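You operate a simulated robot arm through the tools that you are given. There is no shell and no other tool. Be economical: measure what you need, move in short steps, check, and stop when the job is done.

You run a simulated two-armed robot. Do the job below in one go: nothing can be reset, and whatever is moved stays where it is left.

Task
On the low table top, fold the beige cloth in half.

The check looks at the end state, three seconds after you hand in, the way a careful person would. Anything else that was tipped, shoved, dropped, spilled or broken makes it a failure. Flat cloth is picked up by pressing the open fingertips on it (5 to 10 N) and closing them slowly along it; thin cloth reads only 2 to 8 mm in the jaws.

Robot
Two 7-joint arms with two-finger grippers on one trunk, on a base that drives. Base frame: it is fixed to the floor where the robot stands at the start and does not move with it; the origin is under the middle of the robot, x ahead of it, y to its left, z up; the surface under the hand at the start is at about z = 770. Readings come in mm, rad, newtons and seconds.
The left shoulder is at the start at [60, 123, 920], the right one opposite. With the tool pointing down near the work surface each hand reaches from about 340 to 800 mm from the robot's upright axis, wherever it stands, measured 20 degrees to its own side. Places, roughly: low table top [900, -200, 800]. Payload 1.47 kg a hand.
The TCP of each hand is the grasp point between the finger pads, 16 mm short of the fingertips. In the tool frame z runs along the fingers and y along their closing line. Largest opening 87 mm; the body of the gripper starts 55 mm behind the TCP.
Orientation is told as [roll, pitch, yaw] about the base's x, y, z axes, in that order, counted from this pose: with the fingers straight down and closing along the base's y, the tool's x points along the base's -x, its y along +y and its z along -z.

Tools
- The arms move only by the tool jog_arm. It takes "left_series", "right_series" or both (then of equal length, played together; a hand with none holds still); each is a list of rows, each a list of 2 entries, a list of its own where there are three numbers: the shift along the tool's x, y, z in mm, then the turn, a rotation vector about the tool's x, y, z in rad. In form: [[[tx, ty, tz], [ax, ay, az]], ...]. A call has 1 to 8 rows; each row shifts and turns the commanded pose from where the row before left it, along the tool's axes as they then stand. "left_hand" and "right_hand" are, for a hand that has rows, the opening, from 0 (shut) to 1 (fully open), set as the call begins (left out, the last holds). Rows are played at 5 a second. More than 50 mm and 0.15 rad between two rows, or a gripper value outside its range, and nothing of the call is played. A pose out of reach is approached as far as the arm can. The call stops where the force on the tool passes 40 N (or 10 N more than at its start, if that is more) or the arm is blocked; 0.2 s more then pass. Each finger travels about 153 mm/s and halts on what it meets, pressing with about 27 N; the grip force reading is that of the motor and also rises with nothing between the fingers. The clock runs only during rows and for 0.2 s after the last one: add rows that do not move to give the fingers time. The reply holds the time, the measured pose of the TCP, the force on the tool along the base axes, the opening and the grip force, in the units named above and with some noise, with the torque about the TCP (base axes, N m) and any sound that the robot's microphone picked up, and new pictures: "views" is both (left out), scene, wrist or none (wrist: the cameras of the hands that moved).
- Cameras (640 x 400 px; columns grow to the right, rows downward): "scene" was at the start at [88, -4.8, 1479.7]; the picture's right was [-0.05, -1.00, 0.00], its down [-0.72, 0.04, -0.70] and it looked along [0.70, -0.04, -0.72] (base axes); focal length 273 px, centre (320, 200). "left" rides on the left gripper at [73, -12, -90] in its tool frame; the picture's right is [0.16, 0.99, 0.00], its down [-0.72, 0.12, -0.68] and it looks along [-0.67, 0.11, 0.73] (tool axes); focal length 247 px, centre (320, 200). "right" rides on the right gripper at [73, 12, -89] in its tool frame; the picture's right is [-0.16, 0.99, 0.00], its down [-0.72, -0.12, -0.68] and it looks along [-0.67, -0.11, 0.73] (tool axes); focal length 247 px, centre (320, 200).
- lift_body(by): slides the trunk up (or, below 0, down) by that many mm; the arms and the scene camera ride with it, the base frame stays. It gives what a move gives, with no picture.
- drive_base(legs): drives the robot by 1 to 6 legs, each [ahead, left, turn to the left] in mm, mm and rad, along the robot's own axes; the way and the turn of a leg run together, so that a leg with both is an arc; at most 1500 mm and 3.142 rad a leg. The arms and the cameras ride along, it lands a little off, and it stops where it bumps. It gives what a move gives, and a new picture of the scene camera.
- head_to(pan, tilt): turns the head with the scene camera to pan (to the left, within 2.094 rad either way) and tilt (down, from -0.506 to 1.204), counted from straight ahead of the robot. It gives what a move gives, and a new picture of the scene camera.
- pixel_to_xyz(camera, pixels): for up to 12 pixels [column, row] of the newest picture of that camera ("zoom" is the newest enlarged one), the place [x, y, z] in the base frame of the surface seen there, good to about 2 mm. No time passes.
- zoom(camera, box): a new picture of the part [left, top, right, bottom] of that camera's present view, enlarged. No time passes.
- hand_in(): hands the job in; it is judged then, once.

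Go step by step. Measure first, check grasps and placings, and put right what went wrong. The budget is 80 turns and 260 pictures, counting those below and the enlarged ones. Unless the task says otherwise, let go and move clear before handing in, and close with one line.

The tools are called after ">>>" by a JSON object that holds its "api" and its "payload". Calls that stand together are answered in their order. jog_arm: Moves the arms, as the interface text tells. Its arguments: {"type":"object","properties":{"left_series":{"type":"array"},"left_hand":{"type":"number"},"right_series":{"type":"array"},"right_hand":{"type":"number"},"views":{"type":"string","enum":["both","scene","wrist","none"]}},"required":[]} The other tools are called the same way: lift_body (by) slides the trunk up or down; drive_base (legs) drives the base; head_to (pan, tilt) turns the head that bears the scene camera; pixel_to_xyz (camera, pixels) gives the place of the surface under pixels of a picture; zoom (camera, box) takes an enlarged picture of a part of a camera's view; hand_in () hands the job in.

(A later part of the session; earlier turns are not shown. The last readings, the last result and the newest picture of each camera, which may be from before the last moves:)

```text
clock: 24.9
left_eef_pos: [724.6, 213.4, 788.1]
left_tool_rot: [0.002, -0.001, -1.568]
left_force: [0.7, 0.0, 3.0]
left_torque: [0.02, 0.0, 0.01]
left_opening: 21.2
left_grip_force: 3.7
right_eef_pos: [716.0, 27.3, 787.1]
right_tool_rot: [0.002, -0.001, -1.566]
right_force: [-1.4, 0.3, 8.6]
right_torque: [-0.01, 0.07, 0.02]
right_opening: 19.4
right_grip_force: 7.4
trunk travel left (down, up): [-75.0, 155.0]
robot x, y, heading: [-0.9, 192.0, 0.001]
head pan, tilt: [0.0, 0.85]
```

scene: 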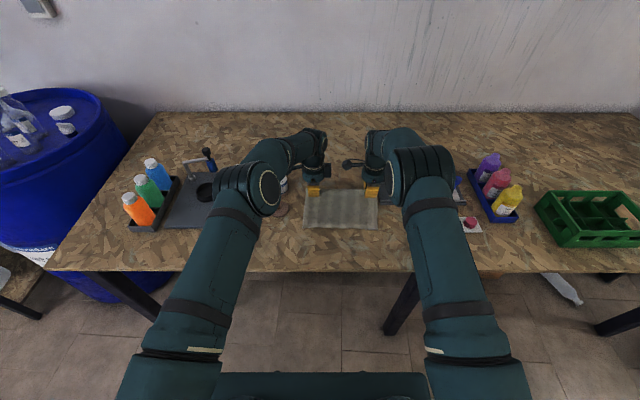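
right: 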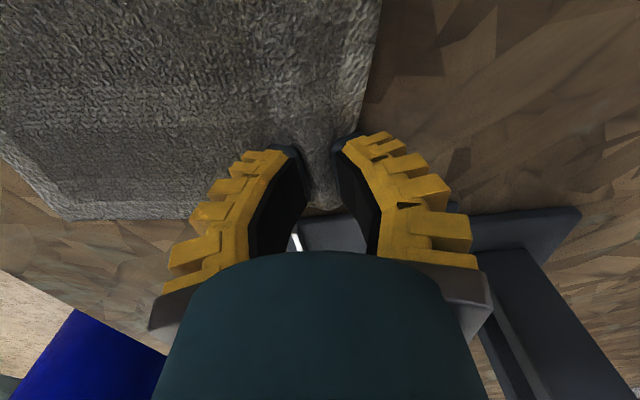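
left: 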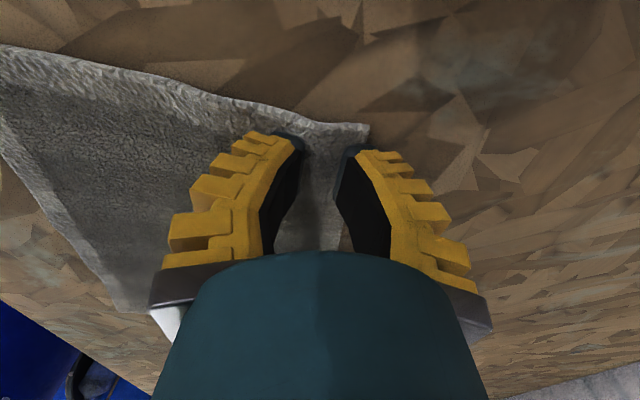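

Both outer fingers are now on the cloth, just inside the edge. I'll press the left a bit more and close in steps.

>>> {"api": "jog_arm", "payload": {"left_series": [[[0, 0, 1], [0, 0, 0]], [[0, 0, 0], [0, 0, 0]], [[0, 0, 0], [0, 0, 0]]], "right_series": [[[0, 0, 0], [0, 0, 0]], [[0, 0, 0], [0, 0, 0]], [[0, 0, 0], [0, 0, 0]]], "left_hand": 0.14, "right_hand": 0.14, "views": "none"}}

>>> {"api": "jog_arm", "payload": {"left_series": [[[0, 0, 0], [0, 0, 0]], [[0, 0, 0], [0, 0, 0]], [[0, 0, 0], [0, 0, 0]]], "right_series": [[[0, 0, 0], [0, 0, 0]], [[0, 0, 0], [0, 0, 0]], [[0, 0, 0], [0, 0, 0]]], "left_hand": 0.07, "right_hand": 0.07, "views": "none"}}

>>> {"api": "jog_arm", "payload": {"left_series": [[[0, 0, 0], [0, 0, 0]], [[0, 0, 0], [0, 0, 0]], [[0, 0, 0], [0, 0, 0]]], "right_series": [[[0, 0, 0], [0, 0, 0]], [[0, 0, 0], [0, 0, 0]], [[0, 0, 0], [0, 0, 0]]], "left_hand": 0.0, "right_hand": 0.0, "views": "none"}}

>>> {"api": "jog_arm", "payload": {"left_series": [[[0, 0, -15], [0, 0, 0]], [[0, 0, -15], [0, 0, 0]], [[0, 0, 0], [0, 0, 0]]], "right_series": [[[0, 0, -15], [0, 0, 0]], [[0, 0, -15], [0, 0, 0]], [[0, 0, 0], [0, 0, 0]]]}}

```text
clock: 25.7
left_eef_pos: [724.7, 213.8, 788.9]
left_tool_rot: [0.001, 0.001, -1.568]
left_force: [-1.8, -0.1, 5.2]
left_torque: [0.01, 0.05, 0.0]
left_opening: 14.2
left_grip_force: 7.8
right_eef_pos: [715.8, 27.2, 787.4]
right_tool_rot: [0.002, -0.001, -1.57]
right_force: [-0.4, 0.1, 9.8]
right_torque: [-0.01, 0.03, 0.0]
right_opening: 16.3
right_grip_force: 3.1
trunk travel left (down, up): [-75.0, 155.0]
robot x, y, heading: [-2.3, 192.2, -0.003]
head pan, tilt: [0.0, 0.85]
```

```text
clock: 26.5
left_eef_pos: [724.8, 214.2, 787.0]
left_tool_rot: [0.002, -0.002, -1.567]
left_force: [0.9, 0.2, 5.4]
left_torque: [-0.04, 0.02, 0.03]
left_opening: 10.9
left_grip_force: 4.1
right_eef_pos: [716.5, 27.9, 788.0]
right_tool_rot: [0.001, -0.001, -1.567]
right_force: [-1.1, 0.5, 6.4]
right_torque: [0.0, 0.1, 0.01]
right_opening: 8.1
right_grip_force: 7.7
trunk travel left (down, up): [-75.0, 155.0]
robot x, y, heading: [0.8, 193.8, 0.006]
head pan, tilt: [0.0, 0.85]
```

```text
clock: 27.3
left_eef_pos: [725.0, 215.1, 788.5]
left_tool_rot: [0.002, 0.001, -1.568]
left_force: [0.1, -1.5, 6.3]
left_torque: [0.0, 0.02, -0.02]
left_opening: 0.0
left_grip_force: 26.9
right_eef_pos: [716.9, 26.8, 787.6]
right_tool_rot: [0.002, 0.001, -1.567]
right_force: [0.0, 0.3, 9.9]
right_torque: [0.03, -0.02, 0.01]
right_opening: 0.0
right_grip_force: 27.3
trunk travel left (down, up): [-75.0, 155.0]
robot x, y, heading: [-3.9, 188.2, 0.005]
head pan, tilt: [0.0, 0.85]
```

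```text
clock: 28.1
left_eef_pos: [723.8, 214.7, 816.1]
left_tool_rot: [0.0, -0.001, -1.567]
left_force: [-0.4, 0.6, -1.0]
left_torque: [0.01, 0.04, -0.02]
left_opening: 0.2
left_grip_force: 26.6
right_eef_pos: [715.8, 27.0, 815.3]
right_tool_rot: [0.0, 0.0, -1.568]
right_force: [-0.5, 0.5, 0.5]
right_torque: [-0.02, 0.03, 0.0]
right_opening: 0.3
right_grip_force: 26.6
trunk travel left (down, up): [-75.0, 155.0]
robot x, y, heading: [2.7, 190.0, 0.001]
head pan, tilt: [0.0, 0.85]
```

scene: 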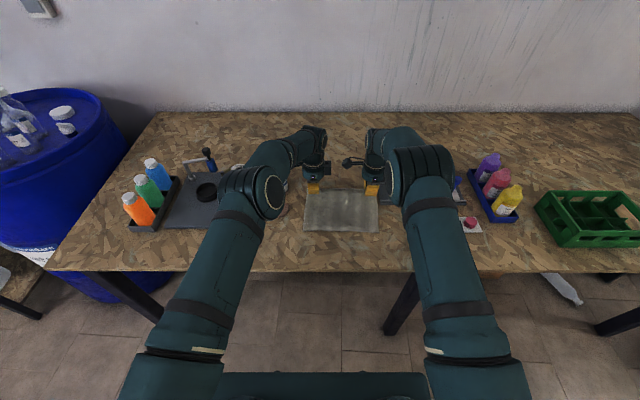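
right: 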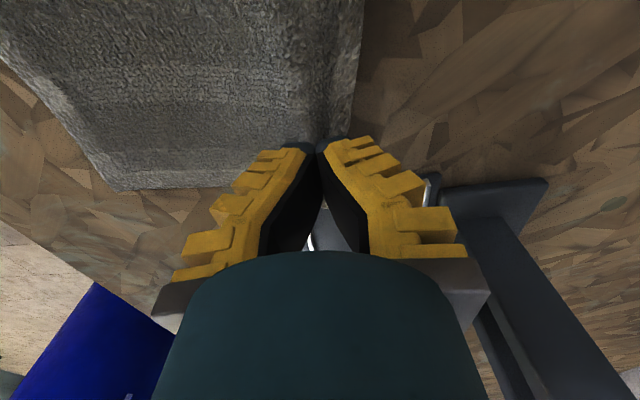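
left: 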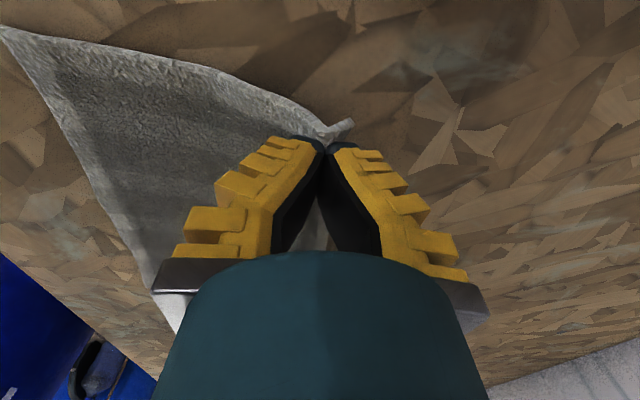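

The left hand holds the cloth; the right is unclear around (320,140). I'll lift both 20 mm more and look closer.

>>> {"api": "jog_arm", "payload": {"left_series": [[[0, 0, -10], [0, 0, 0]], [[0, 0, -10], [0, 0, 0]], [[0, 0, 0], [0, 0, 0]]], "right_series": [[[0, 0, -10], [0, 0, 0]], [[0, 0, -10], [0, 0, 0]], [[0, 0, 0], [0, 0, 0]]], "views": "wrist"}}

>>> {"api": "zoom", "payload": {"camera": "scene", "box": [280, 150, 400, 250]}}

```text
clock: 28.9
left_eef_pos: [725.7, 214.6, 836.5]
left_tool_rot: [0.001, 0.0, -1.568]
left_force: [-0.8, -0.3, 1.1]
left_torque: [0.02, -0.02, -0.03]
left_opening: 0.1
left_grip_force: 26.8
right_eef_pos: [716.8, 28.1, 837.0]
right_tool_rot: [0.001, 0.001, -1.567]
right_force: [0.5, -0.2, 0.3]
right_torque: [-0.02, -0.01, 0.02]
right_opening: 0.0
right_grip_force: 26.8
trunk travel left (down, up): [-75.0, 155.0]
robot x, y, heading: [1.2, 191.7, 0.002]
head pan, tilt: [0.0, 0.85]
```

right: 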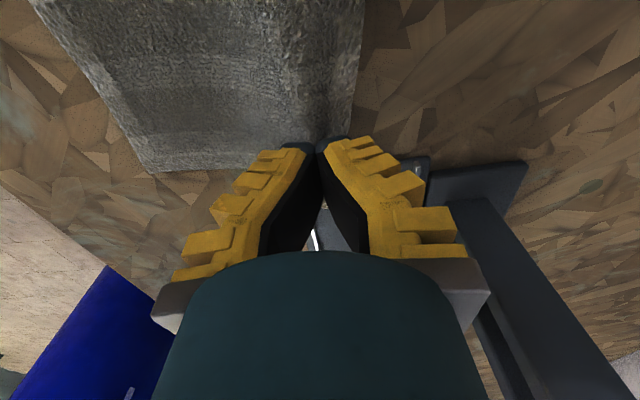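
left: 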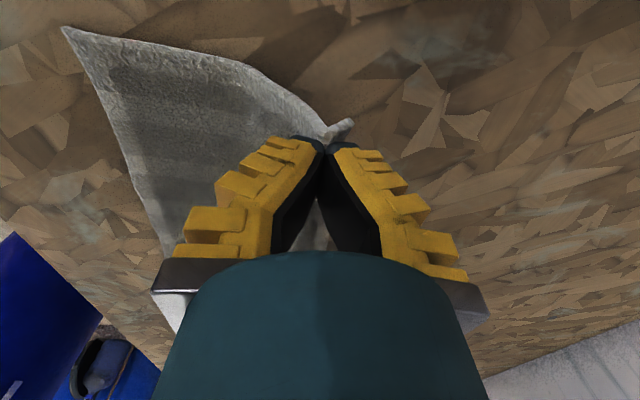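

```text
4.00 times, centred on (340, 200) of scene
```

zoom: 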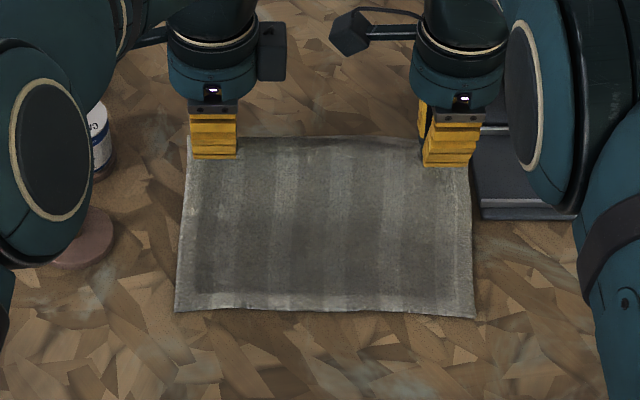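

Both hands hold the far edge. Now I'll carry it back toward the near edge while pitching the fingers forward.

>>> {"api": "jog_arm", "payload": {"left_series": [[[0, -17, 0], [-0.1, 0, 0]], [[0, -16.9, -1.7], [-0.1, 0, 0]], [[0, -16.7, -3.4], [-0.1, 0, 0]], [[0, -16.2, -5.0], [-0.1, 0, 0]], [[0, -15.7, -6.6], [-0.1, 0, 0]], [[0, -14.9, -8.1], [-0.1, 0, 0]], [[0, -14.0, -9.6], [-0.1, 0, 0]], [[0, -13.0, -10.9], [-0.1, 0, 0]]], "right_series": [[[0, -16, 0], [-0.1, 0, 0]], [[0, -15.9, -1.6], [-0.1, 0, 0]], [[0, -15.7, -3.2], [-0.1, 0, 0]], [[0, -15.3, -4.7], [-0.1, 0, 0]], [[0, -14.7, -6.2], [-0.1, 0, 0]], [[0, -14.0, -7.7], [-0.1, 0, 0]], [[0, -13.2, -9.0], [-0.1, 0, 0]], [[0, -12.2, -10.3], [-0.1, 0, 0]]]}}

>>> {"api": "zoom", "payload": {"camera": "scene", "box": [270, 150, 410, 260]}}

```text
clock: 30.7
left_eef_pos: [589.0, 213.2, 837.4]
left_tool_rot: [0.803, -0.002, -1.567]
left_force: [-0.5, 0.9, 0.4]
left_torque: [0.0, 0.03, 0.01]
left_opening: 0.0
left_grip_force: 26.9
right_eef_pos: [588.6, 27.8, 835.3]
right_tool_rot: [0.803, 0.001, -1.568]
right_force: [-0.5, 0.5, 0.3]
right_torque: [0.01, 0.0, -0.02]
right_opening: 0.3
right_grip_force: 27.3
trunk travel left (down, up): [-75.0, 155.0]
robot x, y, heading: [-1.9, 189.9, 0.004]
head pan, tilt: [0.0, 0.85]
```

scene: 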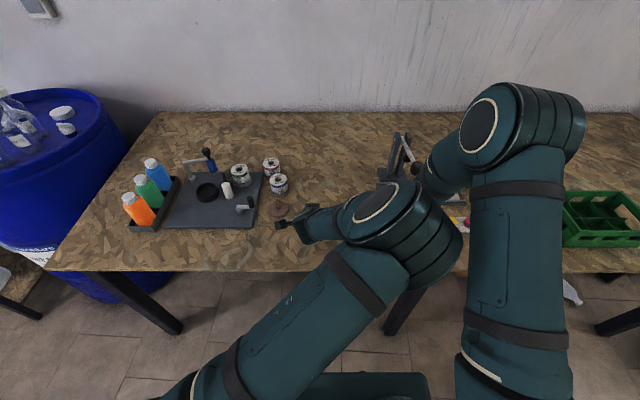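
right: 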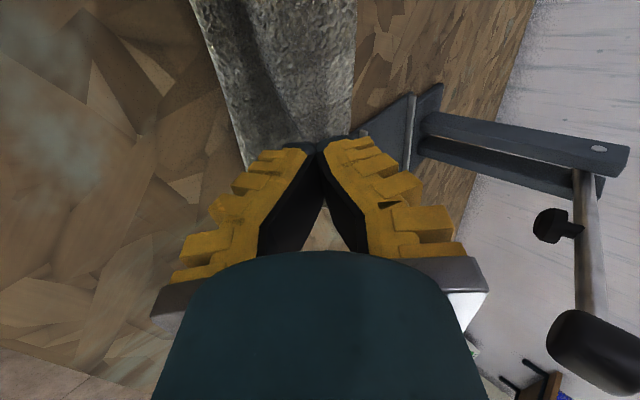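
left: 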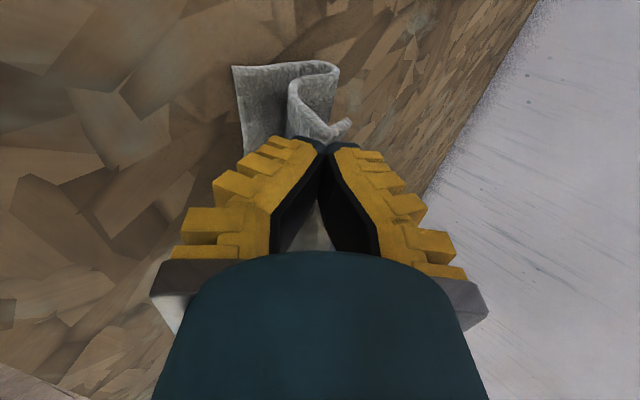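

```text
3.64 times, centred on (340, 205) of scene
```

zoom: 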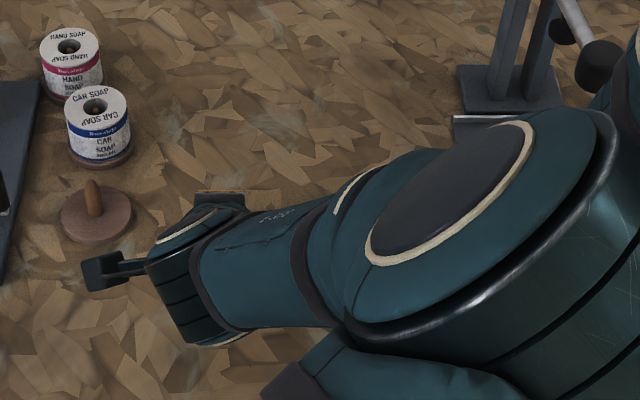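

The cloth is folding over as an S-curve, visible at (300,100) in the left wrist view. The left elbow swung inward, so I'll check the near edge's position and the arm clearances before lowering.

>>> {"api": "pixel_to_xyz", "payload": {"camera": "left", "pixels": [[233, 68], [243, 140], [335, 68], [300, 85], [345, 125], [300, 120]]}}

>>> {"api": "pixel_to_xyz", "payload": {"camera": "right", "pixels": [[200, 20], [225, 90], [243, 160], [355, 60], [351, 125], [262, 90]]}}

>>> {"api": "pixel_to_xyz", "payload": {"camera": "scene", "pixels": [[455, 230], [380, 205], [360, 320], [440, 180], [480, 240], [286, 222], [310, 205]]}}

```text
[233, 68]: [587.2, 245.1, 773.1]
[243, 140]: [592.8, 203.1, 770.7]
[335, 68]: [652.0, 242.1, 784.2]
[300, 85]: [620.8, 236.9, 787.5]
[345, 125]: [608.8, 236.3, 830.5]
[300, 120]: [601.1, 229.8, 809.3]
```

```text
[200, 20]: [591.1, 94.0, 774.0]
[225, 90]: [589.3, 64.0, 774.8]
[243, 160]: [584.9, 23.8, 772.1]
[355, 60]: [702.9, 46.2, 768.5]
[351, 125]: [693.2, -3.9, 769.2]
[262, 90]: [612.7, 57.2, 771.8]
```

```text
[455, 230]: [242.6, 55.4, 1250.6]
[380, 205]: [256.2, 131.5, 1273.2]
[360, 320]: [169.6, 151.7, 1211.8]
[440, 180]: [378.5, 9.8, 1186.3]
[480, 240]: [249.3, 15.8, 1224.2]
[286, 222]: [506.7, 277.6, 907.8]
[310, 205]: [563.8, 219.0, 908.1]
```

The near edge slid to x≈589, so the fold needs the held edge about 20 mm farther ahead, with tips at x≈620. I'll lower there gently.

>>> {"api": "jog_arm", "payload": {"left_series": [[[0, -3.3, 10.2], [0, 0, 0]], [[0, -3.3, 10.2], [0, 0, 0]], [[0, -3.3, 10.2], [0, 0, 0]], [[0, -3.3, 10.2], [0, 0, 0]], [[0, 0, 0], [0, 0, 0]]], "right_series": [[[0, -3.3, 10.2], [0, 0, 0]], [[0, -3.3, 10.2], [0, 0, 0]], [[0, -3.3, 10.2], [0, 0, 0]], [[0, -3.3, 10.2], [0, 0, 0]], [[0, 0, 0], [0, 0, 0]]]}}

```text
clock: 31.9
left_eef_pos: [609.7, 212.8, 797.8]
left_tool_rot: [0.799, 0.0, -1.568]
left_force: [0.6, 0.2, 0.9]
left_torque: [0.02, 0.0, 0.01]
left_opening: 0.1
left_grip_force: 26.8
right_eef_pos: [609.1, 28.3, 798.5]
right_tool_rot: [0.801, -0.001, -1.568]
right_force: [0.7, 0.5, 0.7]
right_torque: [-0.01, 0.04, 0.02]
right_opening: 0.0
right_grip_force: 26.9
trunk travel left (down, up): [-75.0, 155.0]
robot x, y, heading: [0.7, 191.6, 0.002]
head pan, tilt: [0.0, 0.85]
```

scene: 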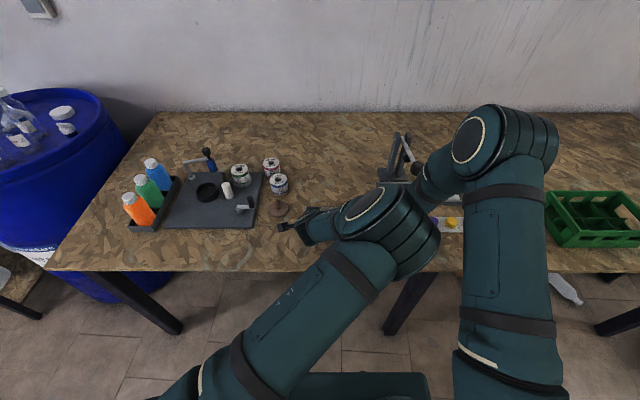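
right: 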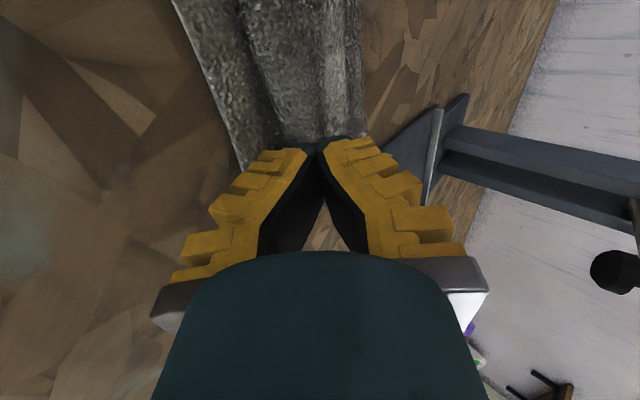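
left: 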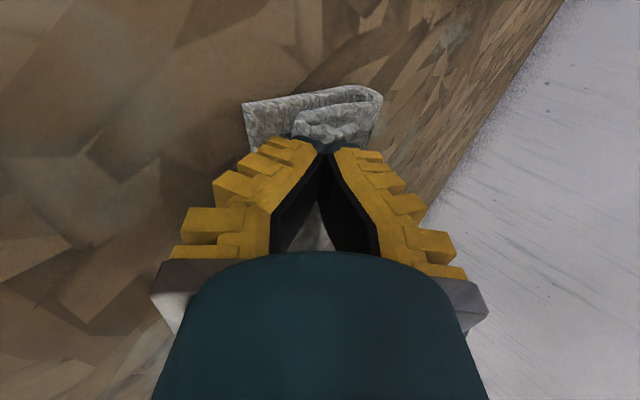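

The top layer is nearly down. I'll check the near edge, the loop and the held ridge.

>>> {"api": "pixel_to_xyz", "payload": {"camera": "left", "pixels": [[243, 105], [250, 150], [380, 93], [378, 125], [297, 115], [340, 130], [360, 148]]}}

>>> {"api": "pixel_to_xyz", "payload": {"camera": "right", "pixels": [[190, 40], [215, 100], [238, 155], [362, 60], [362, 120], [250, 50], [280, 100]]}}

>>> {"api": "zoom", "payload": {"camera": "left", "box": [210, 60, 430, 190]}}

>>> {"api": "zoom", "payload": {"camera": "right", "box": [150, 0, 420, 170]}}

```text
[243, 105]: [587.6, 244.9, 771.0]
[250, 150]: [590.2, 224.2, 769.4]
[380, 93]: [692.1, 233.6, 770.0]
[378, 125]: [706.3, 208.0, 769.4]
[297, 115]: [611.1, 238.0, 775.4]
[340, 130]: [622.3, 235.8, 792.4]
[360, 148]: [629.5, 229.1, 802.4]
```

```text
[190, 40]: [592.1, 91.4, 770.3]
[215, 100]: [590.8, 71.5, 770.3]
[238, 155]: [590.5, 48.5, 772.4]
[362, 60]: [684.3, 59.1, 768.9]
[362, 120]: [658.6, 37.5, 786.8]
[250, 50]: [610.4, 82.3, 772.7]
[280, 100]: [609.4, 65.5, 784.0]
```

```text
2.91 times, centred on (320, 125) of left
```

zoom: 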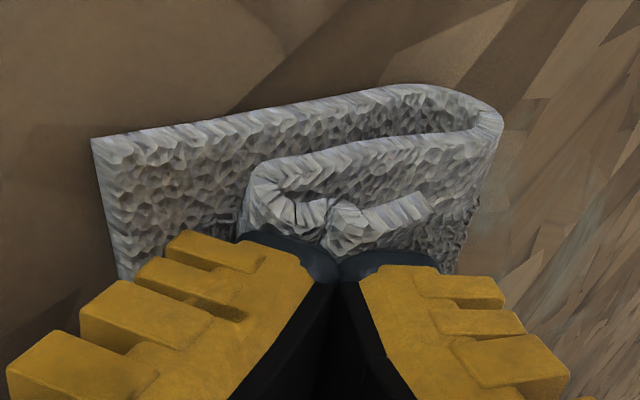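

```text
2.35 times, centred on (285, 85) of right
```

zoom: 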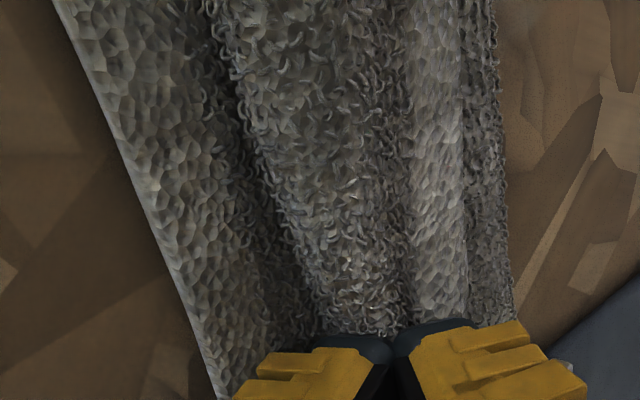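

The left zoom shows the top layer lying back correctly, but the pinched hem curls on top toward +x. I'll turn the hands upright so the hem can spring out on release.

>>> {"api": "jog_arm", "payload": {"left_series": [[[0, 0, 0], [0.1, 0, 0]], [[0, 0, 0], [0.1, 0, 0]], [[0, 0, 0], [0.1, 0, 0]], [[0, 0, 0], [0.1, 0, 0]], [[0, 0, 0], [0.1, 0, 0]], [[0, 0, 0], [0.1, 0, 0]], [[0, 0, 0], [0.1, 0, 0]], [[0, 0, 0], [0.1, 0, 0]]], "right_series": [[[0, 0, 0], [0.1, 0, 0]], [[0, 0, 0], [0.1, 0, 0]], [[0, 0, 0], [0.1, 0, 0]], [[0, 0, 0], [0.1, 0, 0]], [[0, 0, 0], [0.1, 0, 0]], [[0, 0, 0], [0.1, 0, 0]], [[0, 0, 0], [0.1, 0, 0]], [[0, 0, 0], [0.1, 0, 0]]]}}

>>> {"api": "zoom", "payload": {"camera": "left", "box": [160, 40, 440, 190]}}

```text
clock: 33.7
left_eef_pos: [609.9, 212.8, 799.2]
left_tool_rot: [-0.001, 0.001, -1.567]
left_force: [0.3, -0.4, 0.6]
left_torque: [0.02, -0.06, -0.01]
left_opening: 0.0
left_grip_force: 26.8
right_eef_pos: [609.7, 27.8, 798.6]
right_tool_rot: [-0.005, 0.0, -1.567]
right_force: [-0.1, 0.0, 1.4]
right_torque: [0.03, 0.02, 0.0]
right_opening: 0.0
right_grip_force: 26.9
trunk travel left (down, up): [-75.0, 155.0]
robot x, y, heading: [-1.4, 192.3, 0.006]
head pan, tilt: [0.0, 0.85]
```

scene: 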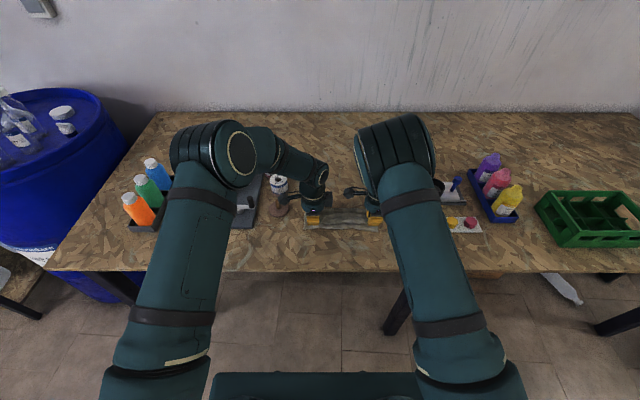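
right: 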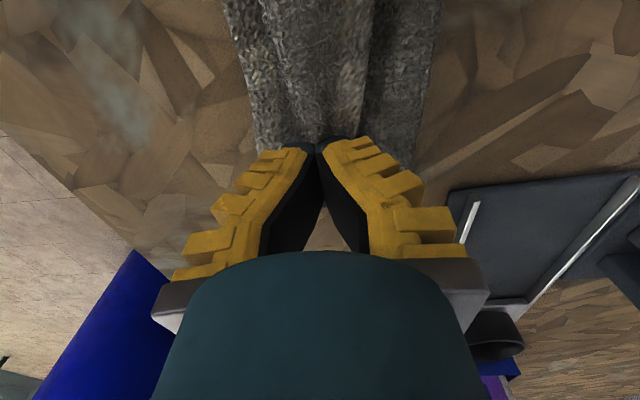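
left: 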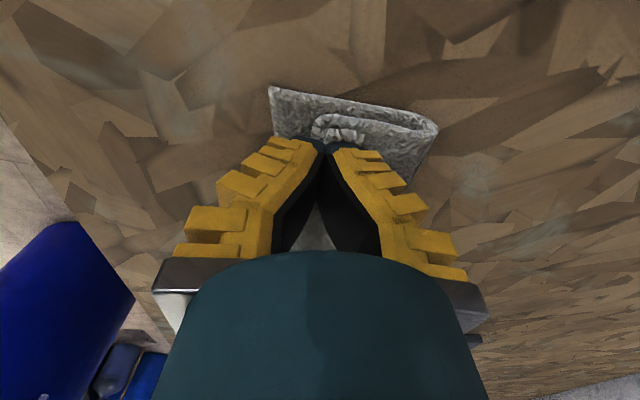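

```text
2.29 times, centred on (300, 115) of left
```

zoom: 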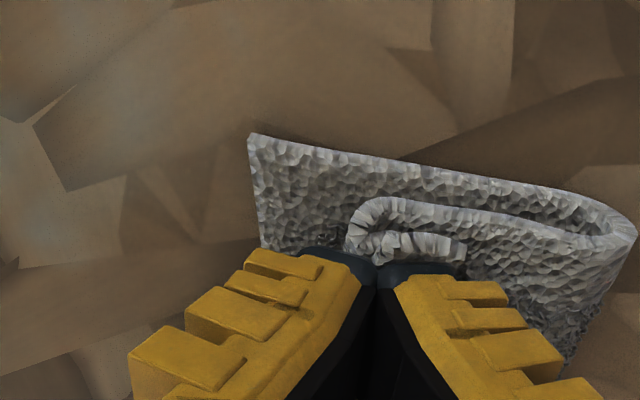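

The hands are upright and the fold is intact. I'll measure the loop and edges before release.

>>> {"api": "pixel_to_xyz", "payload": {"camera": "left", "pixels": [[269, 90], [274, 130], [434, 125], [425, 150], [430, 130], [318, 125], [335, 115]]}}

>>> {"api": "pixel_to_xyz", "payload": {"camera": "right", "pixels": [[232, 60], [250, 120], [425, 90], [436, 40], [400, 60], [345, 60], [290, 100]]}}

>>> {"api": "zoom", "payload": {"camera": "scene", "box": [270, 170, 410, 250]}}

```text
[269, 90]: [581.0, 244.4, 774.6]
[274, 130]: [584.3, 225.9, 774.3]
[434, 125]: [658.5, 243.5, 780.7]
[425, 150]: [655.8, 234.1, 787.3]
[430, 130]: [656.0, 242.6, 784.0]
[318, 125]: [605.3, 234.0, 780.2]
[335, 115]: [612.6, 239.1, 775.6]
```

```text
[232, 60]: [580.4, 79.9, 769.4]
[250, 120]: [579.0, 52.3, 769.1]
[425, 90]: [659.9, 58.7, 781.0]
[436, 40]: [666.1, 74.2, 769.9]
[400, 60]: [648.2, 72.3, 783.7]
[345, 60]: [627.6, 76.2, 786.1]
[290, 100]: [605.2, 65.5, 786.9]
```

```text
4.57 times, centred on (340, 210) of scene
```

zoom: 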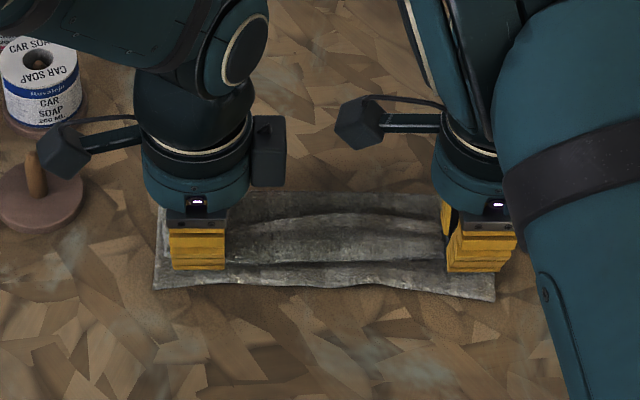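

The loop sits at x≈660 and the near edge at x≈582, so the unfolded hem would overshoot by about 24 mm. I'll move the hands 15 mm ahead before releasing.

>>> {"api": "jog_arm", "payload": {"left_series": [[[0, 5, 0], [0, 0, 0]], [[0, 5, 0], [0, 0, 0]], [[0, 5, 0], [0, 0, 0]], [[0, 0, 0], [0, 0, 0]]], "right_series": [[[0, 5, 0], [0, 0, 0]], [[0, 5, 0], [0, 0, 0]], [[0, 5, 0], [0, 0, 0]], [[0, 0, 0], [0, 0, 0]]], "views": "wrist"}}

>>> {"api": "zoom", "payload": {"camera": "left", "box": [160, 40, 440, 190]}}

```text
clock: 34.7
left_eef_pos: [624.1, 212.1, 799.7]
left_tool_rot: [0.001, -0.001, -1.567]
left_force: [-0.5, -0.5, 0.2]
left_torque: [0.01, 0.02, -0.01]
left_opening: 0.1
left_grip_force: 27.5
right_eef_pos: [623.7, 26.4, 797.4]
right_tool_rot: [0.0, -0.001, -1.567]
right_force: [0.3, 0.9, 0.2]
right_torque: [0.03, -0.01, -0.04]
right_opening: 0.0
right_grip_force: 27.0
trunk travel left (down, up): [-75.0, 155.0]
robot x, y, heading: [-4.1, 191.1, 0.003]
head pan, tilt: [0.0, 0.85]
```

right: 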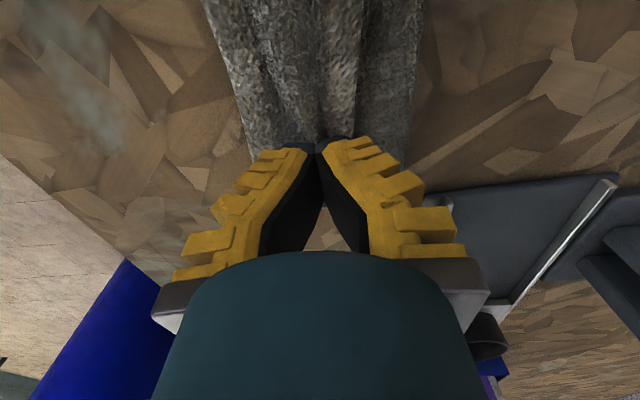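
left: 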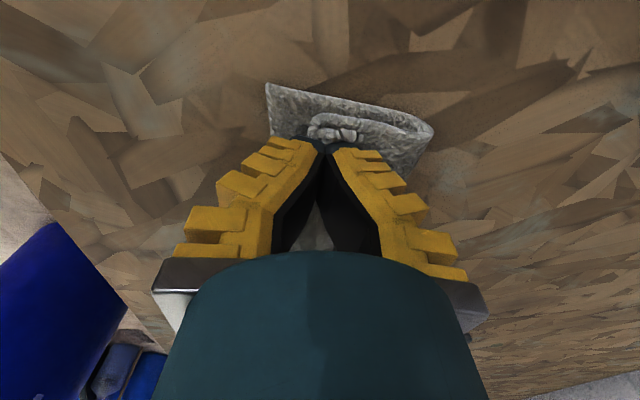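

```text
2.29 times, centred on (300, 115) of left
```

zoom: 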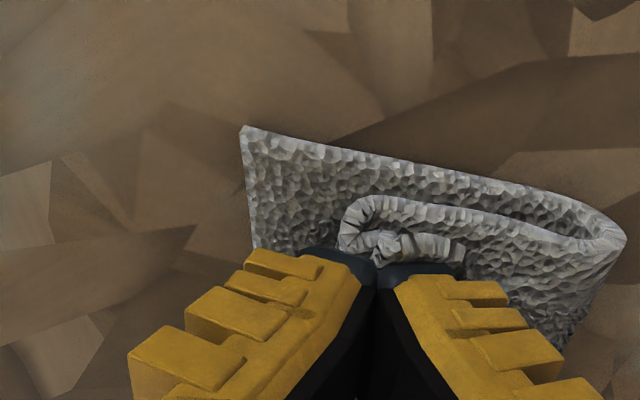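

The whole cloth slid along with the hands, so the geometry barely changed. I'll release and lift to see how the hem settles.

>>> {"api": "jog_arm", "payload": {"left_series": [[[0, 0, 0], [0, 0, 0]], [[0, 0, 0], [0, 0, 0]], [[0, 0, -10], [0, 0, 0]], [[0, 0, -20], [0, 0, 0]], [[0, 0, -30], [0, 0, 0]], [[0, 0, 0], [0, 0, 0]]], "right_series": [[[0, 0, 0], [0, 0, 0]], [[0, 0, 0], [0, 0, 0]], [[0, 0, -10], [0, 0, 0]], [[0, 0, -20], [0, 0, 0]], [[0, 0, -30], [0, 0, 0]], [[0, 0, 0], [0, 0, 0]]], "left_hand": 0.3, "right_hand": 0.3}}

>>> {"api": "zoom", "payload": {"camera": "scene", "box": [270, 170, 410, 250]}}

>>> {"api": "zoom", "payload": {"camera": "left", "box": [160, 40, 440, 190]}}

```text
clock: 36.1
left_eef_pos: [624.9, 214.4, 856.9]
left_tool_rot: [0.0, 0.001, -1.568]
left_force: [-1.1, -0.5, 0.0]
left_torque: [0.02, 0.02, 0.02]
left_opening: 32.2
left_grip_force: 4.7
right_eef_pos: [624.8, 27.5, 856.4]
right_tool_rot: [0.001, 0.0, -1.566]
right_force: [0.3, -0.8, 0.8]
right_torque: [0.02, -0.04, -0.01]
right_opening: 32.1
right_grip_force: 4.1
trunk travel left (down, up): [-75.0, 155.0]
robot x, y, heading: [0.4, 193.0, 0.003]
head pan, tilt: [0.0, 0.85]
```

scene: 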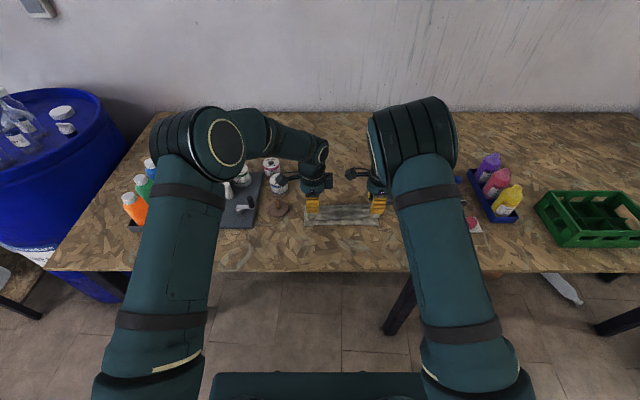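
right: 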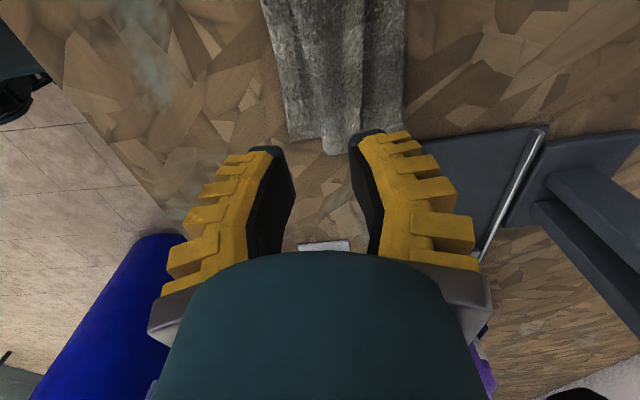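
left: 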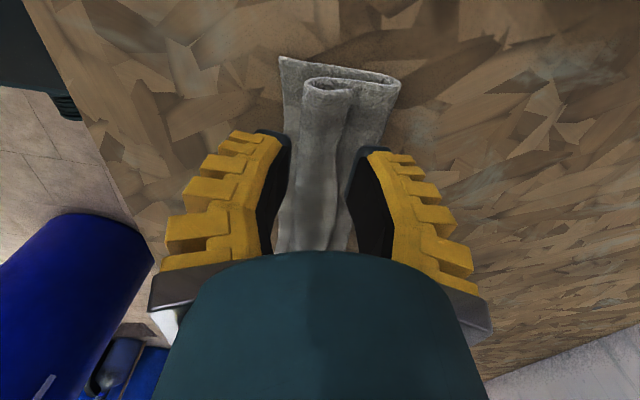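

```text
4.57 times, centred on (340, 210) of scene
```

zoom: 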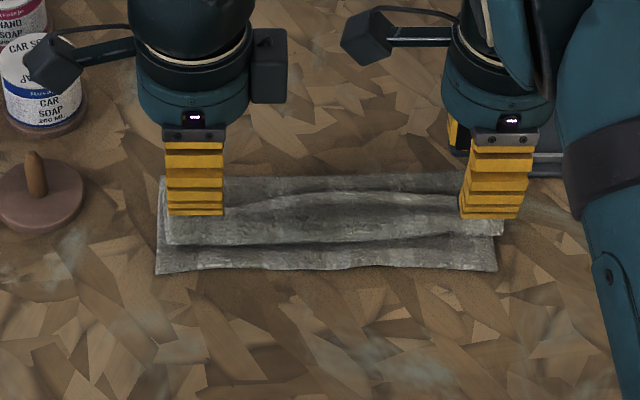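

```text
2.29 times, centred on (300, 115) of left
```

zoom: 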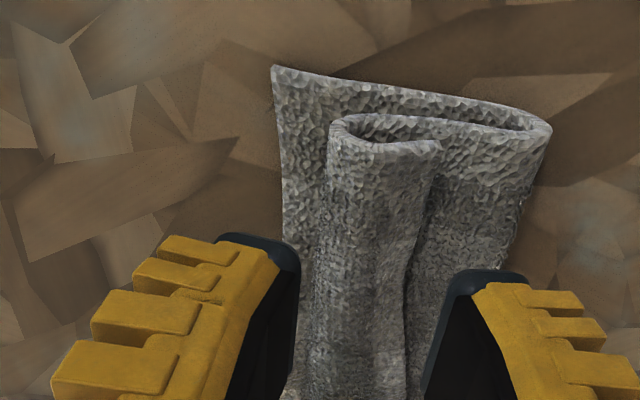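

The top layer folded over correctly, but the hem stayed rolled: its free edge faces +x, around (440,145) in the zoom. I'll measure it so I can push it out flat.

>>> {"api": "pixel_to_xyz", "payload": {"camera": "zoom", "pixels": [[440, 148], [425, 200], [408, 250], [340, 125], [332, 200], [385, 150], [275, 72], [548, 130], [520, 200], [480, 160], [430, 220]]}}

>>> {"api": "zoom", "payload": {"camera": "right", "box": [220, 0, 440, 160]}}

>>> {"api": "pixel_to_xyz", "payload": {"camera": "right", "pixels": [[290, 136], [325, 150], [345, 130], [358, 100], [370, 110], [400, 60], [403, 110], [320, 60], [362, 40]]}}

```text
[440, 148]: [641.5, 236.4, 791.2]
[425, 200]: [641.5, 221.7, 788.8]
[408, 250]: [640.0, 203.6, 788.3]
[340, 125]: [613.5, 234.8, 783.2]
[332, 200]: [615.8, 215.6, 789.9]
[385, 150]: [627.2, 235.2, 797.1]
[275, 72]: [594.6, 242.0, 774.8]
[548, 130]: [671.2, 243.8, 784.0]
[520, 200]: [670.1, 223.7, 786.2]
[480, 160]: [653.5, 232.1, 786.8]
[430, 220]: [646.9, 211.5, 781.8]
```

```text
2.50 times, centred on (330, 80) of right
```

zoom: 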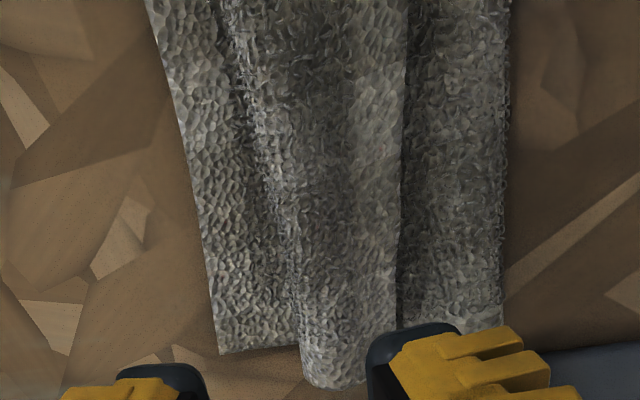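

```text
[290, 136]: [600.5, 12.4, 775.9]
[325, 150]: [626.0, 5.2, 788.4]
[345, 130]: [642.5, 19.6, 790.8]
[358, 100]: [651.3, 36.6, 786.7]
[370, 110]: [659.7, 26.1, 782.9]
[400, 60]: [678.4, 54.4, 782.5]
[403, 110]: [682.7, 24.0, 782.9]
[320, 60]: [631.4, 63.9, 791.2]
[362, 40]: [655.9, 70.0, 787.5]
```

The flap edge is at x≈641 (left) and x≈649 (right), standing a few mm above the layer beneath. I'll set closed fingertips on the layer just beyond it, so that opening the jaws pushes the flap out.

>>> {"api": "jog_arm", "payload": {"left_series": [[[0, 16, 0], [0, 0, 0]], [[0, 16, 0], [0, 0, 0]], [[0, 0, 20], [0, 0, 0]], [[0, 0, 20], [0, 0, 0]], [[0, 0, 15], [0, 0, 0]], [[0, 0, 0], [0, 0, 0]]], "right_series": [[[0, 19, 0], [0, 0, 0]], [[0, 19, 0], [0, 0, 0]], [[0, 0, 20], [0, 0, 0]], [[0, 0, 20], [0, 0, 0]], [[0, 0, 15], [0, 0, 0]], [[0, 0, 0], [0, 0, 0]]], "left_hand": 0.0, "right_hand": 0.0, "views": "wrist"}}

>>> {"api": "zoom", "payload": {"camera": "left", "box": [160, 40, 440, 190]}}

>>> {"api": "zoom", "payload": {"camera": "right", "box": [160, 0, 440, 170]}}

```text
clock: 37.5
left_eef_pos: [656.6, 213.9, 802.5]
left_tool_rot: [0.0, 0.001, -1.567]
left_force: [0.0, -0.5, -0.2]
left_torque: [0.04, -0.02, 0.0]
left_opening: 0.0
left_grip_force: 26.6
right_eef_pos: [663.0, 27.3, 802.7]
right_tool_rot: [0.0, 0.001, -1.567]
right_force: [-1.2, -0.1, 0.4]
right_torque: [0.02, -0.04, -0.01]
right_opening: 0.2
right_grip_force: 27.1
trunk travel left (down, up): [-75.0, 155.0]
robot x, y, heading: [-1.5, 189.7, 0.006]
head pan, tilt: [0.0, 0.85]
```

right: 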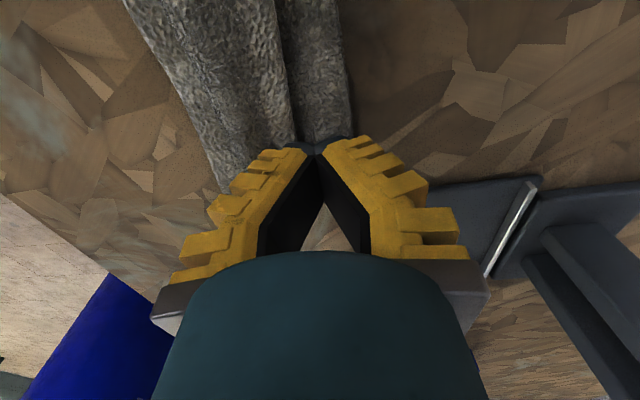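
left: 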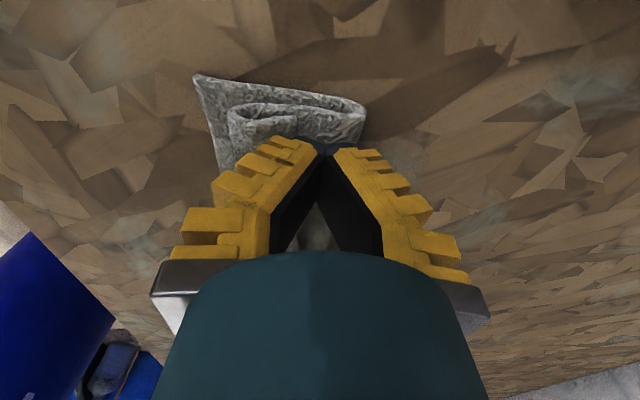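

```text
2.29 times, centred on (300, 115) of left
```

zoom: 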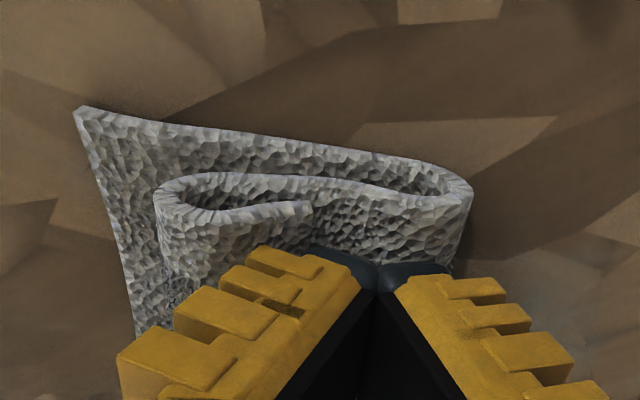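

```text
2.29 times, centred on (300, 85) of right
```

zoom: 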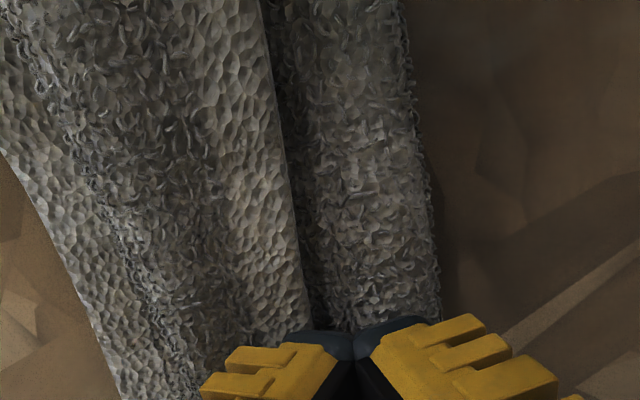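

The fingertips are just behind the flap edge in both zooms. I'll press down lightly, then open.

>>> {"api": "jog_arm", "payload": {"left_series": [[[0, 0, 4], [0, 0, 0]], [[0, 0, 4], [0, 0, 0]], [[0, 0, 2], [0, 0, 0]], [[0, 0, 0], [0, 0, 0]]], "right_series": [[[0, 0, 4], [0, 0, 0]], [[0, 0, 4], [0, 0, 0]], [[0, 0, 2], [0, 0, 0]], [[0, 0, 0], [0, 0, 0]]], "views": "none"}}

```text
clock: 38.5
left_eef_pos: [655.9, 213.2, 793.9]
left_tool_rot: [0.0, 0.0, -1.568]
left_force: [0.4, 0.9, 2.7]
left_torque: [0.0, 0.0, 0.01]
left_opening: 0.3
left_grip_force: 27.1
right_eef_pos: [662.4, 26.5, 793.0]
right_tool_rot: [0.002, 0.0, -1.569]
right_force: [-0.4, 1.5, 2.7]
right_torque: [0.01, 0.04, 0.0]
right_opening: 0.0
right_grip_force: 26.8
trunk travel left (down, up): [-75.0, 155.0]
robot x, y, heading: [-2.8, 189.8, 0.001]
head pan, tilt: [0.0, 0.85]
```

>>> {"api": "jog_arm", "payload": {"left_series": [[[0, 0, 1], [0, 0, 0]], [[0, -6, 0], [0, 0, 0]], [[0, -6, 0], [0, 0, 0]], [[0, 0, 0], [0, 0, 0]]], "right_series": [[[0, 0, 1], [0, 0, 0]], [[0, -6, 0], [0, 0, 0]], [[0, -6, 0], [0, 0, 0]], [[0, 0, 0], [0, 0, 0]]], "left_hand": 0.3, "right_hand": 0.3, "views": "wrist"}}

>>> {"api": "zoom", "payload": {"camera": "left", "box": [120, 40, 440, 200]}}

>>> {"api": "zoom", "payload": {"camera": "right", "box": [120, 0, 440, 170]}}

```text
clock: 39.5
left_eef_pos: [644.6, 212.7, 792.0]
left_tool_rot: [-0.001, 0.001, -1.566]
left_force: [0.8, -0.5, 3.4]
left_torque: [0.02, 0.08, 0.01]
left_opening: 32.2
left_grip_force: 4.5
right_eef_pos: [648.8, 27.8, 792.7]
right_tool_rot: [0.003, 0.001, -1.568]
right_force: [2.3, 0.3, 7.0]
right_torque: [0.0, 0.17, 0.03]
right_opening: 31.7
right_grip_force: 3.5
trunk travel left (down, up): [-75.0, 155.0]
robot x, y, heading: [0.7, 190.4, 0.009]
head pan, tilt: [0.0, 0.85]
```

right: 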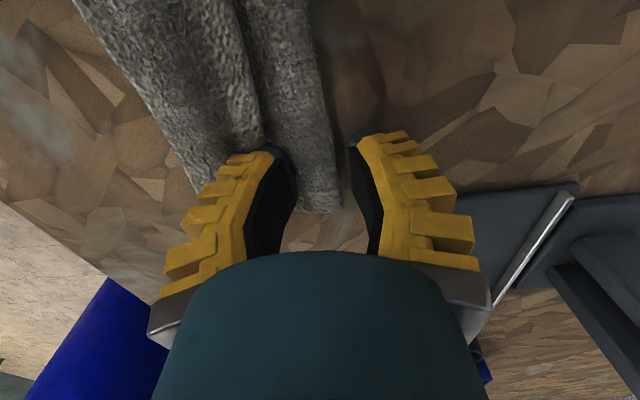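
left: 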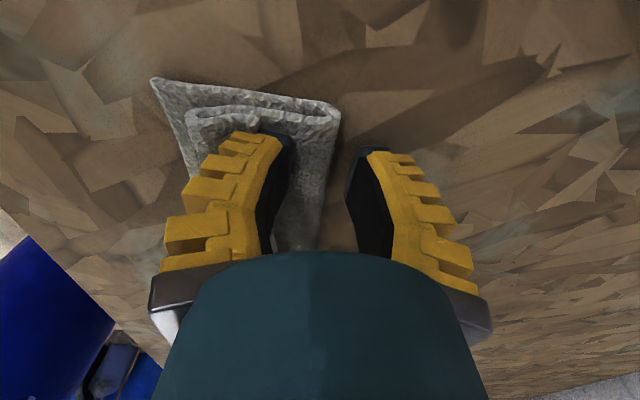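

```text
2.00 times, centred on (280, 120) of left
```

zoom: 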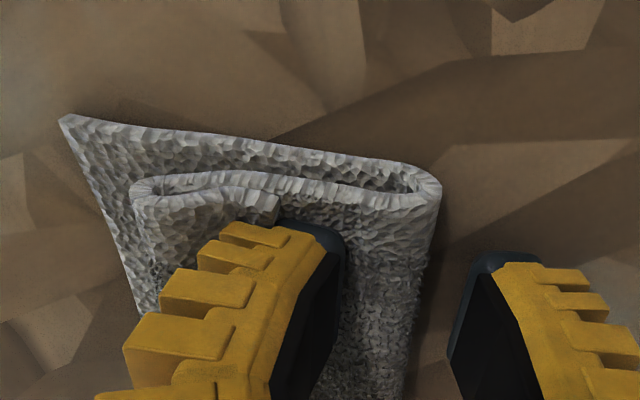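

```text
2.00 times, centred on (280, 85) of right
```

zoom: 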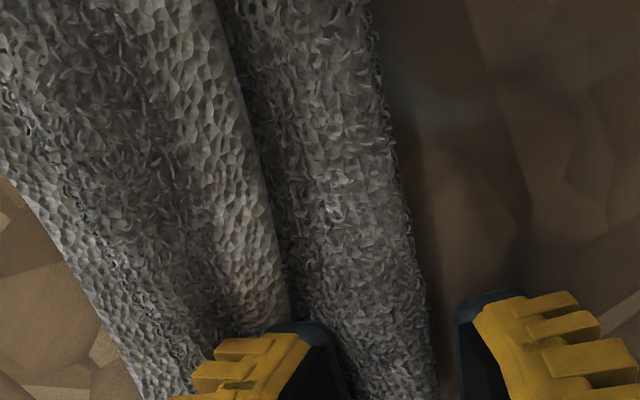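

The outer fingers have run off the end of the loop, so the cloth isn't anchored. New plan: pinch the flap, carry it up and back leaning toward me, and release it in the air so the hem falls outward. I'll lift and look first.

>>> {"api": "jog_arm", "payload": {"left_series": [[[0, 0, -20], [0, 0, 0]], [[0, 0, -30], [0, 0, 0]], [[0, 0, 0], [0, 0, 0]]], "right_series": [[[0, 0, -20], [0, 0, 0]], [[0, 0, -30], [0, 0, 0]], [[0, 0, 0], [0, 0, 0]]], "views": "wrist"}}

>>> {"api": "zoom", "payload": {"camera": "left", "box": [140, 30, 440, 200]}}

>>> {"api": "zoom", "payload": {"camera": "right", "box": [140, 0, 440, 170]}}

>>> {"api": "zoom", "payload": {"camera": "scene", "box": [280, 170, 400, 240]}}

```text
clock: 40.3
left_eef_pos: [645.4, 213.3, 842.3]
left_tool_rot: [0.0, -0.001, -1.567]
left_force: [-0.3, -0.8, 0.0]
left_torque: [0.02, -0.03, 0.01]
left_opening: 32.4
left_grip_force: 3.9
right_eef_pos: [650.0, 26.4, 842.8]
right_tool_rot: [0.0, -0.001, -1.568]
right_force: [-0.4, -0.8, -0.6]
right_torque: [0.0, 0.02, 0.01]
right_opening: 32.0
right_grip_force: 4.4
trunk travel left (down, up): [-75.0, 155.0]
robot x, y, heading: [1.1, 189.8, 0.001]
head pan, tilt: [0.0, 0.85]
```

right: 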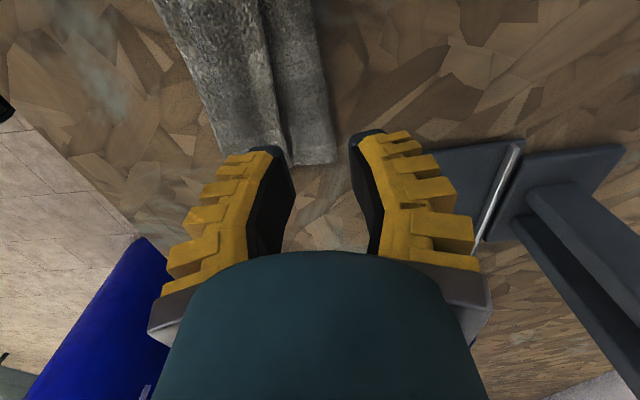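
left: 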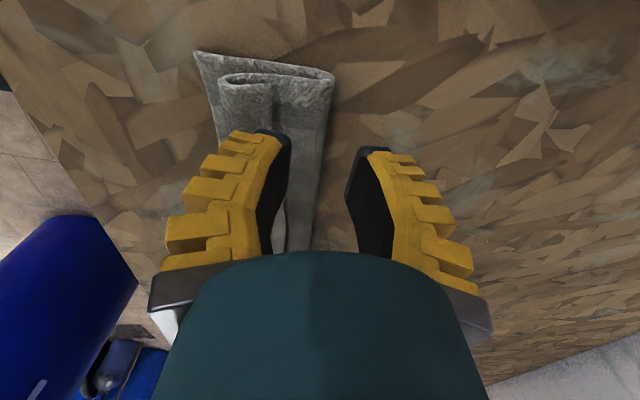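

```text
2.13 times, centred on (290, 115) of left
```

zoom: 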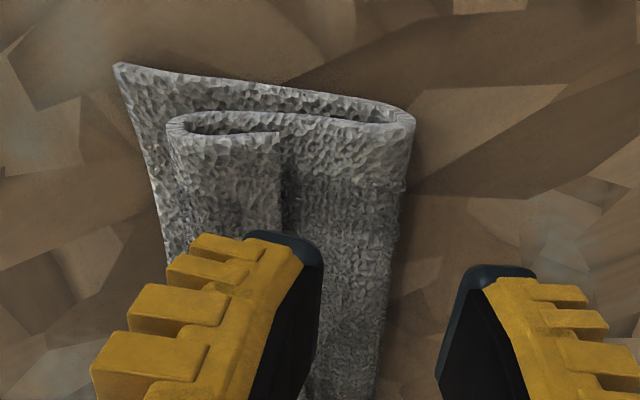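

```text
2.13 times, centred on (290, 85) of right
```

zoom: 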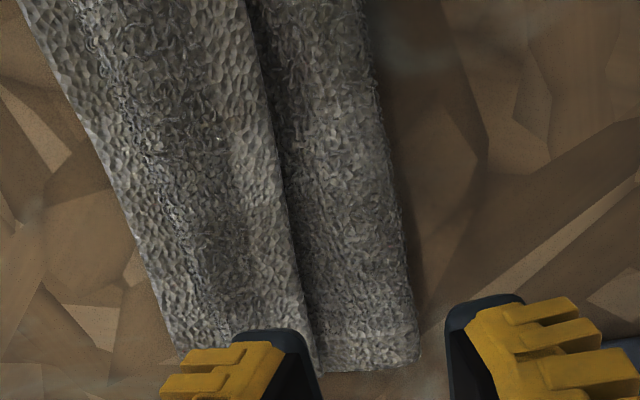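

```text
5.33 times, centred on (340, 205) of scene
```

zoom: 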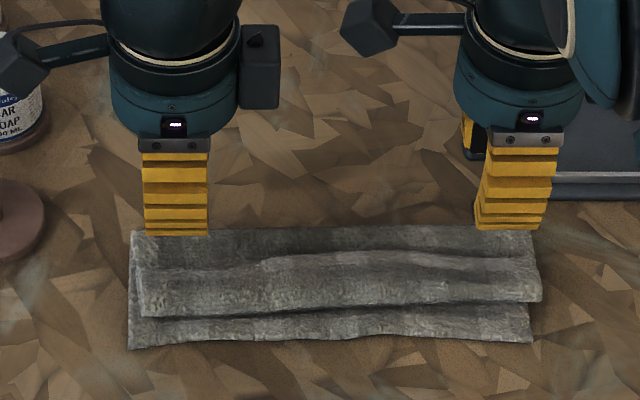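

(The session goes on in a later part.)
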